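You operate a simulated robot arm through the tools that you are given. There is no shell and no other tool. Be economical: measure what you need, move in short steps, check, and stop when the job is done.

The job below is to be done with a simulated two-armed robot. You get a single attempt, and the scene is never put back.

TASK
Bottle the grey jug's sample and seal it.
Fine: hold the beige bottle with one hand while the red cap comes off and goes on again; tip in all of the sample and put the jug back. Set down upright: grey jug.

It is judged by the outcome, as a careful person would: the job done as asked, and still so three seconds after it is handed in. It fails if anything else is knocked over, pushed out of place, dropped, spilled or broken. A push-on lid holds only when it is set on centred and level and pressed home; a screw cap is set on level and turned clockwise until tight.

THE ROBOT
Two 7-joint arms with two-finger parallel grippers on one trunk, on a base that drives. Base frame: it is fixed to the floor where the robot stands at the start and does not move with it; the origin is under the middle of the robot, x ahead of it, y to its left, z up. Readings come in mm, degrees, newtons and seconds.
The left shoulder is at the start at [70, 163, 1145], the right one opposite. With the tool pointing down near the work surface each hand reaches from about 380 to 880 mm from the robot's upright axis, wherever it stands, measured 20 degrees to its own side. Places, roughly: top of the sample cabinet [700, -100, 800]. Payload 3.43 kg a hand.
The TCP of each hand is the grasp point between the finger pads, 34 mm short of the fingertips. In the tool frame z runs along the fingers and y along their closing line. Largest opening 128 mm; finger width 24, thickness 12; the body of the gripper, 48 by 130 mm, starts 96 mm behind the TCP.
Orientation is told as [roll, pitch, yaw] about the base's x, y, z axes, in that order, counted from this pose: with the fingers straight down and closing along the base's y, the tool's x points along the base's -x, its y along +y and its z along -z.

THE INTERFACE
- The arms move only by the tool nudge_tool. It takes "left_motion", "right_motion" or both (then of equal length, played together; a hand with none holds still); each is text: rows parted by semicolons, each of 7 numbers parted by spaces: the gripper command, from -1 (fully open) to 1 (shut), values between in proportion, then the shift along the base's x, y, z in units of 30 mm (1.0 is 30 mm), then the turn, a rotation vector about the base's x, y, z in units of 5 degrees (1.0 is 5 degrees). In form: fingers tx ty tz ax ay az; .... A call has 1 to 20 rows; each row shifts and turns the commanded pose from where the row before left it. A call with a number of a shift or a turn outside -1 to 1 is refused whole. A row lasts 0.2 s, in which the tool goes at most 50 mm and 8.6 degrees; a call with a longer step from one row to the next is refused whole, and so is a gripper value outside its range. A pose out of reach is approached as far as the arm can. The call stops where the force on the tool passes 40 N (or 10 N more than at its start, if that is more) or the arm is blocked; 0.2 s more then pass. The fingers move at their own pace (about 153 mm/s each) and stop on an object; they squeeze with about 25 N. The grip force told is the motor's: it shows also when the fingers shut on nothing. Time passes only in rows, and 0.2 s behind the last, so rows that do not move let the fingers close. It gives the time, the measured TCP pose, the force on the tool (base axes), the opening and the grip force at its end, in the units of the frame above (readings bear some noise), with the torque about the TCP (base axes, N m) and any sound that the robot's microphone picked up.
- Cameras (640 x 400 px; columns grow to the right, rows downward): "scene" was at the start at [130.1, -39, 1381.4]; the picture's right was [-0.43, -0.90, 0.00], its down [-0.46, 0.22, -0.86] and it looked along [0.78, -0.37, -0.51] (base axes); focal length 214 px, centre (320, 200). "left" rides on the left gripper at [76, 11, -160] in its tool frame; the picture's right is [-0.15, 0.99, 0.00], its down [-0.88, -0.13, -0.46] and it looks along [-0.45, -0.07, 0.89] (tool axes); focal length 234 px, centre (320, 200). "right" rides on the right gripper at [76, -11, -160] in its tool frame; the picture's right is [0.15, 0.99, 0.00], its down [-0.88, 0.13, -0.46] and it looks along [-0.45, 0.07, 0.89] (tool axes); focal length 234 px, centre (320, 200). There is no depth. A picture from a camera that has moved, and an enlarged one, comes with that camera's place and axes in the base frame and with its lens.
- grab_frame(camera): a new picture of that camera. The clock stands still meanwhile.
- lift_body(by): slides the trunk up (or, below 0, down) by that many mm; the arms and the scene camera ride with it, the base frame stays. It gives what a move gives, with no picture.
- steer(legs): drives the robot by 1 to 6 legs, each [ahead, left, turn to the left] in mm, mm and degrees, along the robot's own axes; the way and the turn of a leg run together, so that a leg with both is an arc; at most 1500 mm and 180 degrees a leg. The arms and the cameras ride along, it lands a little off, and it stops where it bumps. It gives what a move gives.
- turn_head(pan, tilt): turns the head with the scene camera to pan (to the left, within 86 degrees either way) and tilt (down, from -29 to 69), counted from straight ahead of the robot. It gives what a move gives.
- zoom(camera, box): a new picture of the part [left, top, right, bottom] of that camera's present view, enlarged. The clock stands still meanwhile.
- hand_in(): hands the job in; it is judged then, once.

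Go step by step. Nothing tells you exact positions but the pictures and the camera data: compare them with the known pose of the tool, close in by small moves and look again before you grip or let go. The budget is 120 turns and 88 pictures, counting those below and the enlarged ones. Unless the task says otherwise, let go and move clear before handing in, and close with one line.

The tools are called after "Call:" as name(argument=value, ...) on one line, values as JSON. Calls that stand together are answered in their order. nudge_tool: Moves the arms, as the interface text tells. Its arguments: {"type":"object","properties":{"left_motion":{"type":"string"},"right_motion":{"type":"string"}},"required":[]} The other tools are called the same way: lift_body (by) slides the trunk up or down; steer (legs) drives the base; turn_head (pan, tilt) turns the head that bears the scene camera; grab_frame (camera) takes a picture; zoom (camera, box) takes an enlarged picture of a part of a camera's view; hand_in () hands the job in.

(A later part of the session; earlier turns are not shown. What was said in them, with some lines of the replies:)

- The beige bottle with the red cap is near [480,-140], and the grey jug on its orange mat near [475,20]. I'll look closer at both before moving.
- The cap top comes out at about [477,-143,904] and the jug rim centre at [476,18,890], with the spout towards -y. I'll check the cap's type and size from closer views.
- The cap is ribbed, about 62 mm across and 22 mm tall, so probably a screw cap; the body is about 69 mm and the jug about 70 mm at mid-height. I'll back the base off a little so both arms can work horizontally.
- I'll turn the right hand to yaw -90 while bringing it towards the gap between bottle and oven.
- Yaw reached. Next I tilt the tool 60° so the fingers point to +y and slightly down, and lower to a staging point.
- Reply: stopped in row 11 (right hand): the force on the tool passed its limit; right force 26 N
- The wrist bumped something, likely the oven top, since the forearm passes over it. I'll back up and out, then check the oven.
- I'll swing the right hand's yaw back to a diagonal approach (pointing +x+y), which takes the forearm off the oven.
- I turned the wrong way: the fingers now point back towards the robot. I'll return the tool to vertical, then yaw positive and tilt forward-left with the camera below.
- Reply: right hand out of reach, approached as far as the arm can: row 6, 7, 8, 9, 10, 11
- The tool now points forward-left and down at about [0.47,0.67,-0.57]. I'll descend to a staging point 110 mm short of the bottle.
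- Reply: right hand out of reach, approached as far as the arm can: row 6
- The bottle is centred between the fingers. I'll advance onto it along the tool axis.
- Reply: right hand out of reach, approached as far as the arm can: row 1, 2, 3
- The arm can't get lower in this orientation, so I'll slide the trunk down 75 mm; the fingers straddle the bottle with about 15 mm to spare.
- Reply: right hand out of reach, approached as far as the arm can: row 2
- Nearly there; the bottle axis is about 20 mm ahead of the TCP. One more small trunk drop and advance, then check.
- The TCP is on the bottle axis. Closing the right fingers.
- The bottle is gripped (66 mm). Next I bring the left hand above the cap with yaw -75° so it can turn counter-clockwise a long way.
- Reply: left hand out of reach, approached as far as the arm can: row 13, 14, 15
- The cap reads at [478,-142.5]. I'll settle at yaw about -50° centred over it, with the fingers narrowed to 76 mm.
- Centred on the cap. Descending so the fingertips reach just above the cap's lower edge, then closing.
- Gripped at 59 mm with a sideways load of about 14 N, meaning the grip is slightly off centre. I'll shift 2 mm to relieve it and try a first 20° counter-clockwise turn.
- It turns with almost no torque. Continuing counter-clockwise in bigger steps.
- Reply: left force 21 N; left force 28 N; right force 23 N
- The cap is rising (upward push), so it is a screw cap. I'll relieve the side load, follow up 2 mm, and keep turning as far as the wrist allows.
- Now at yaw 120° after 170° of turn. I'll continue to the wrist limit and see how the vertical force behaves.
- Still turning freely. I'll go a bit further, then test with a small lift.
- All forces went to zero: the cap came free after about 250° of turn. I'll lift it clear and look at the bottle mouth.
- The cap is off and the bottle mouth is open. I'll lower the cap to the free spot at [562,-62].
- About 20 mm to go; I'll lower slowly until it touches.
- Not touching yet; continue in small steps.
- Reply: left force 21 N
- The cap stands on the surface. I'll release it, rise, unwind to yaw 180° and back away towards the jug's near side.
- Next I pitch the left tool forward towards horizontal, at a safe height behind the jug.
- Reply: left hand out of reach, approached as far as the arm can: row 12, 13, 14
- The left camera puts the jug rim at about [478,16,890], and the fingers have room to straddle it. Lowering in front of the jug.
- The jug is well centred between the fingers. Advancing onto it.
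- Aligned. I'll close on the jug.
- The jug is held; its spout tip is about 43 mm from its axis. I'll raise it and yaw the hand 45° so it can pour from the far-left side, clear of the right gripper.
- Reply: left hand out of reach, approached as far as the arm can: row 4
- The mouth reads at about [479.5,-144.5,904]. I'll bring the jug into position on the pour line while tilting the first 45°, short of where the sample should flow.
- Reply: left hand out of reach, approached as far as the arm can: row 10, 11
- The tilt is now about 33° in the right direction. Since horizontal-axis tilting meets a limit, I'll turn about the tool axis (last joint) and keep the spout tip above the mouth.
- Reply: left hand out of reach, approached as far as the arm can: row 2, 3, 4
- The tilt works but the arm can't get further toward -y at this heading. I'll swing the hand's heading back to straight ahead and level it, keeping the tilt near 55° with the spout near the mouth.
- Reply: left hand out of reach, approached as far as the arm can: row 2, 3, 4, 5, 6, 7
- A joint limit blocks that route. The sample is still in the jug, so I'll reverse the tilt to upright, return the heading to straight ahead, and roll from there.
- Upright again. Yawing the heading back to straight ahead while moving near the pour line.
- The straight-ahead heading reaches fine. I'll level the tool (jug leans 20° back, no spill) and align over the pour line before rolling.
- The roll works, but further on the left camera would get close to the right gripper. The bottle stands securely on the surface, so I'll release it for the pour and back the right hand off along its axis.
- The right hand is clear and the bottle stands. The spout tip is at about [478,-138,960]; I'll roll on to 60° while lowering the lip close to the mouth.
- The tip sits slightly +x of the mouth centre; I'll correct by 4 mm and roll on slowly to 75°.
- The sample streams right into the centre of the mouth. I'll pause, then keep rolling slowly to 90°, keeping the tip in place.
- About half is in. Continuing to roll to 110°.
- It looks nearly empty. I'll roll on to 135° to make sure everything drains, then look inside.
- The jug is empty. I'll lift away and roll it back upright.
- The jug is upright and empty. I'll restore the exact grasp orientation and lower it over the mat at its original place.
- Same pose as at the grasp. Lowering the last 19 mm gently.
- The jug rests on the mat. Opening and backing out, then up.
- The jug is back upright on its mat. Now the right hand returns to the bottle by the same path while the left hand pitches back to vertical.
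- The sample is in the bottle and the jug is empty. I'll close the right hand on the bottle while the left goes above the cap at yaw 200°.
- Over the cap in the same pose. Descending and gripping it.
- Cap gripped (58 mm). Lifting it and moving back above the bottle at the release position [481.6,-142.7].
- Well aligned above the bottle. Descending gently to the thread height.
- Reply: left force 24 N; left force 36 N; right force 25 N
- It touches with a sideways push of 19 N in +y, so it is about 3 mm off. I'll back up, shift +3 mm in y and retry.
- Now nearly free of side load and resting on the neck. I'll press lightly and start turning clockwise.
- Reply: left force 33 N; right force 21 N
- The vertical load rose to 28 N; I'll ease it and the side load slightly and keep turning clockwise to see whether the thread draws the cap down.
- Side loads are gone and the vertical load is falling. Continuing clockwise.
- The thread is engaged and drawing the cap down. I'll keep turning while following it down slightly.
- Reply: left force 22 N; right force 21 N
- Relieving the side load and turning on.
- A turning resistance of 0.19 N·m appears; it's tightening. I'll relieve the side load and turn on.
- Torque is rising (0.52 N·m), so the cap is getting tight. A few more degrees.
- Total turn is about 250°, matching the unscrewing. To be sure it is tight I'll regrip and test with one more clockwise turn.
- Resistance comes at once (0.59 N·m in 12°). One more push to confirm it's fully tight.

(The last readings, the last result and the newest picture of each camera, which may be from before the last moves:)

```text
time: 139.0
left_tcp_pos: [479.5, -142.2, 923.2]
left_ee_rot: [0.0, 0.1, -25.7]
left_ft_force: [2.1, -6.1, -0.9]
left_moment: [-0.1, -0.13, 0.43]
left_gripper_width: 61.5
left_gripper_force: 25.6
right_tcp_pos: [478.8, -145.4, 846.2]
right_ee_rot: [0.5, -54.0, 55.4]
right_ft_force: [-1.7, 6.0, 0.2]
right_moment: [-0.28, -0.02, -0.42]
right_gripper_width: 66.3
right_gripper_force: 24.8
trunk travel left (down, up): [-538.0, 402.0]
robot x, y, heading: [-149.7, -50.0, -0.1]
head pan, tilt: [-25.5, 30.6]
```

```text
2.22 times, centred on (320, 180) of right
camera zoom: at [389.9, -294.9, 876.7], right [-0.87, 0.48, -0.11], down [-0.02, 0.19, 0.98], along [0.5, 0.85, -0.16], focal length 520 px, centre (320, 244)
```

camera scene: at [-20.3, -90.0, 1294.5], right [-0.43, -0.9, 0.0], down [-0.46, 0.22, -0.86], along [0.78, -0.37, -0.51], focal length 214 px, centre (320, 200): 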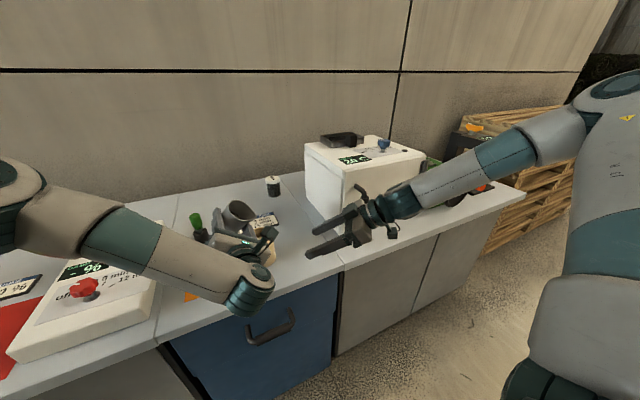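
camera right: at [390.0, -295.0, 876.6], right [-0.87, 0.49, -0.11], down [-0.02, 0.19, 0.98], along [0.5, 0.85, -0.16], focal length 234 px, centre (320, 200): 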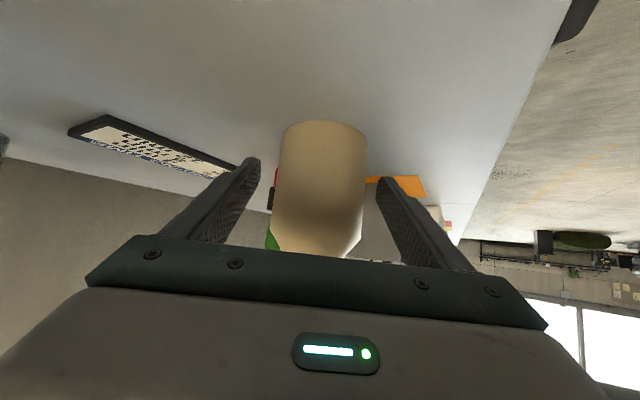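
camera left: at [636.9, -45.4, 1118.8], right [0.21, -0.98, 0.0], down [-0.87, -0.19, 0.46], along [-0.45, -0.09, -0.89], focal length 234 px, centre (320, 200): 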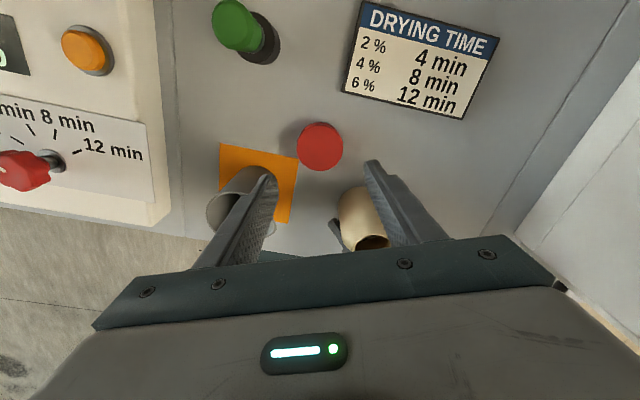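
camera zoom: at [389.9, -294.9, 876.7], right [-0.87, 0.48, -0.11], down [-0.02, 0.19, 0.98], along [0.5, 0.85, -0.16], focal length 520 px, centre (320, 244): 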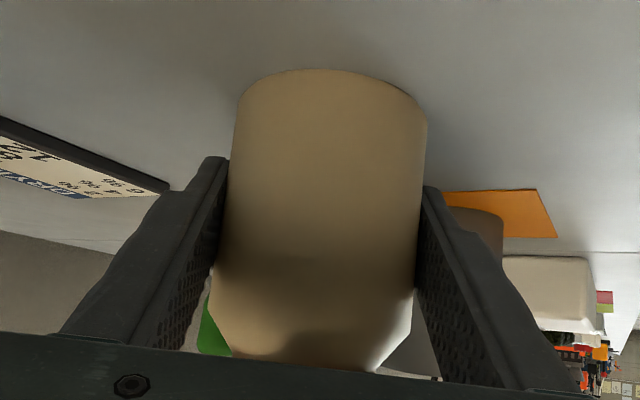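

It resists up to the grip's slip limit, so it's tight. Releasing the cap and raising the left hand, then checking.

Call:
nudge_tool(left_motion="0.3 0 0 0 0 0 0;-0.19 0 0 0 0 0 0;-0.19 0 0 0 0 0 0;-0.19 0 0 0.5 0 0 0;-0.19 0 0 0.9 0 0 0;-0.19 0 0 0.9 0 0 0;-0.19 0 0 0.9 0 0 0;-0.19 -0.1 0.6 0.6 0 0 0;-0.19 -0.2 0.8 0.5 0 0 0;-0.19 -0.2 0.8 0 0 0 0;-0.19 -0.2 0.8 0 0 0 0;-0.19 -0.2 0.8 0 0 0 0")

Call:
zoom(camera="scene", box=[190, 180, 310, 280])

Call:
grab_frame(camera="left")

```text
time: 141.6
left_tcp_pos: [453.0, -25.9, 1051.2]
left_ee_rot: [-0.1, -0.1, -25.6]
left_ft_force: [-1.0, 0.6, -0.2]
left_moment: [-0.02, 0.01, -0.01]
left_gripper_width: 76.3
left_gripper_force: 0.0
right_tcp_pos: [478.9, -145.4, 845.4]
right_ee_rot: [0.4, -53.9, 55.4]
right_ft_force: [0.5, -0.4, -1.4]
right_moment: [-0.04, 0.03, 0.01]
right_gripper_width: 66.4
right_gripper_force: 24.8
trunk travel left (down, up): [-538.0, 402.0]
robot x, y, heading: [-153.9, -51.9, -0.0]
head pan, tilt: [-25.5, 30.6]
```

```text
4.00 times, centred on (250, 230) of scene
camera zoom: at [-19.4, -88.8, 1294.4], right [-0.43, -0.9, 0.0], down [-0.46, 0.22, -0.86], along [0.78, -0.37, -0.51], focal length 858 px, centre (600, 80)
```

zoom: 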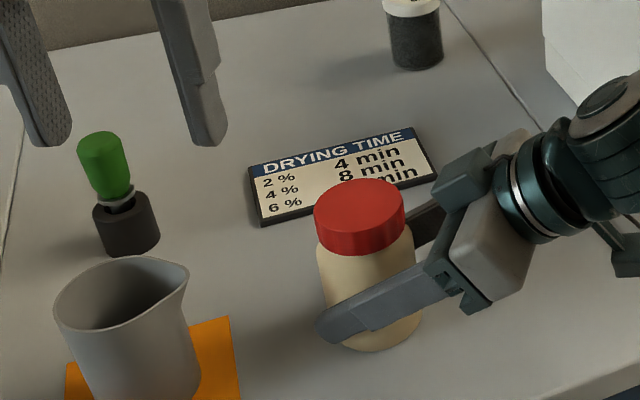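

```text
11 pictures are left
camera left: at [388.8, 18.1, 1210.5], right [0.56, 0.83, 0.0], down [0.74, -0.5, 0.46], along [0.38, -0.26, -0.89], focal length 234 px, centre (320, 200)
```

left: 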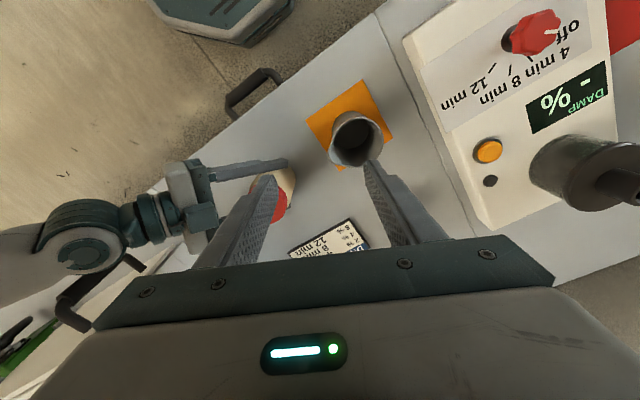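

The cap sits level and seated, and the jug is on its mat. I'll release the bottle and withdraw the right hand along the same path.

Call:
nudge_tool(right_motion="0.2 0 0 0 0 0 0;0 0 0 0 0 0 0;-0.2 0 0 0 0 0 0;-0.5 0 0 0 0 0 0;-0.5 0 0 0 0 0 0;-0.5 -0.39 -0.56 0.2 0 0 0;-0.5 -0.39 -0.56 0.2 0 0 0;-0.5 -0.39 -0.56 0.2 0 0 0;-0.5 -0.39 -0.56 0.2 0 0 0;-0.5 -0.39 -0.6 0.3 0 0 0;-0.5 -0.39 -0.6 0.3 0 0 0;-0.5 -0.39 -0.6 0.3 0 0 0;-0.5 -0.39 -0.6 0.3 0 0 0;-0.5 0 0 0 0 0 0")

Call:
grab_frame(camera="scene")

Call:
zoom(camera="scene", box=[170, 180, 310, 300])

```text
time: 144.6
left_tcp_pos: [453.0, -27.7, 1051.2]
left_ee_rot: [-0.1, 0.0, -25.6]
left_ft_force: [-0.1, -0.5, 0.3]
left_moment: [0.03, 0.02, 0.0]
left_gripper_width: 76.0
left_gripper_force: 0.1
right_tcp_pos: [385.0, -284.5, 902.2]
right_ee_rot: [0.6, -54.2, 55.4]
right_ft_force: [-1.2, 0.8, -0.4]
right_moment: [-0.03, -0.03, 0.02]
right_gripper_width: 96.0
right_gripper_force: 0.0
trunk travel left (down, up): [-538.0, 402.0]
robot x, y, heading: [-149.8, -52.3, -0.2]
head pan, tilt: [-25.5, 30.6]
```

```text
10 pictures are left
camera scene: at [-18.8, -89.8, 1294.3], right [-0.43, -0.9, 0.0], down [-0.46, 0.22, -0.86], along [0.78, -0.37, -0.51], focal length 214 px, centre (320, 200)
```

scene: 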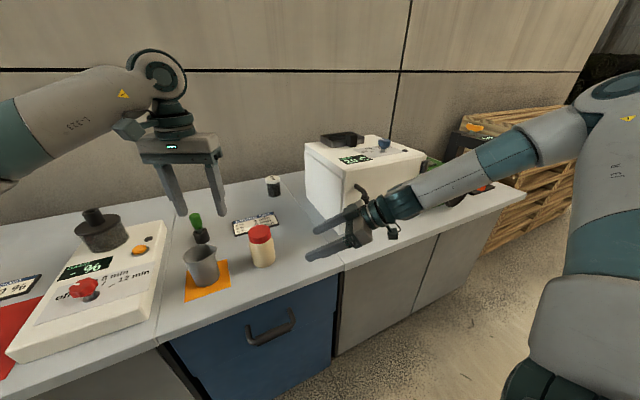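

```text
3.33 times, centred on (240, 240) of scene
camera zoom: at [-18.8, -89.8, 1294.3], right [-0.43, -0.9, 0.0], down [-0.46, 0.22, -0.86], along [0.78, -0.37, -0.51], focal length 715 px, centre (587, 67)
```

zoom: 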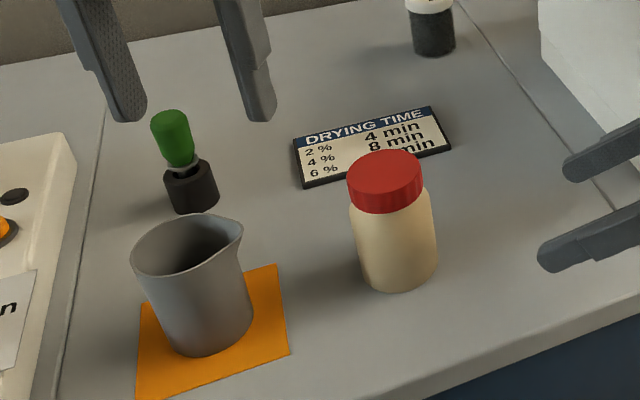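

The bottle stands sealed with its cap level, the empty jug is upright on its mat, nothing is spilled, and both hands are clear. Handing in.

Call:
hand_in()

```text
The job is handed in.
```

The sample is bottled, the red cap is screwed back on tight, and the empty grey jug is upright on its mat. During setup the right wrist bumped something, most likely the oven top, but later pictures showed nothing out of place; I also let go of the bottle during the pour and held it only for uncapping and capping.
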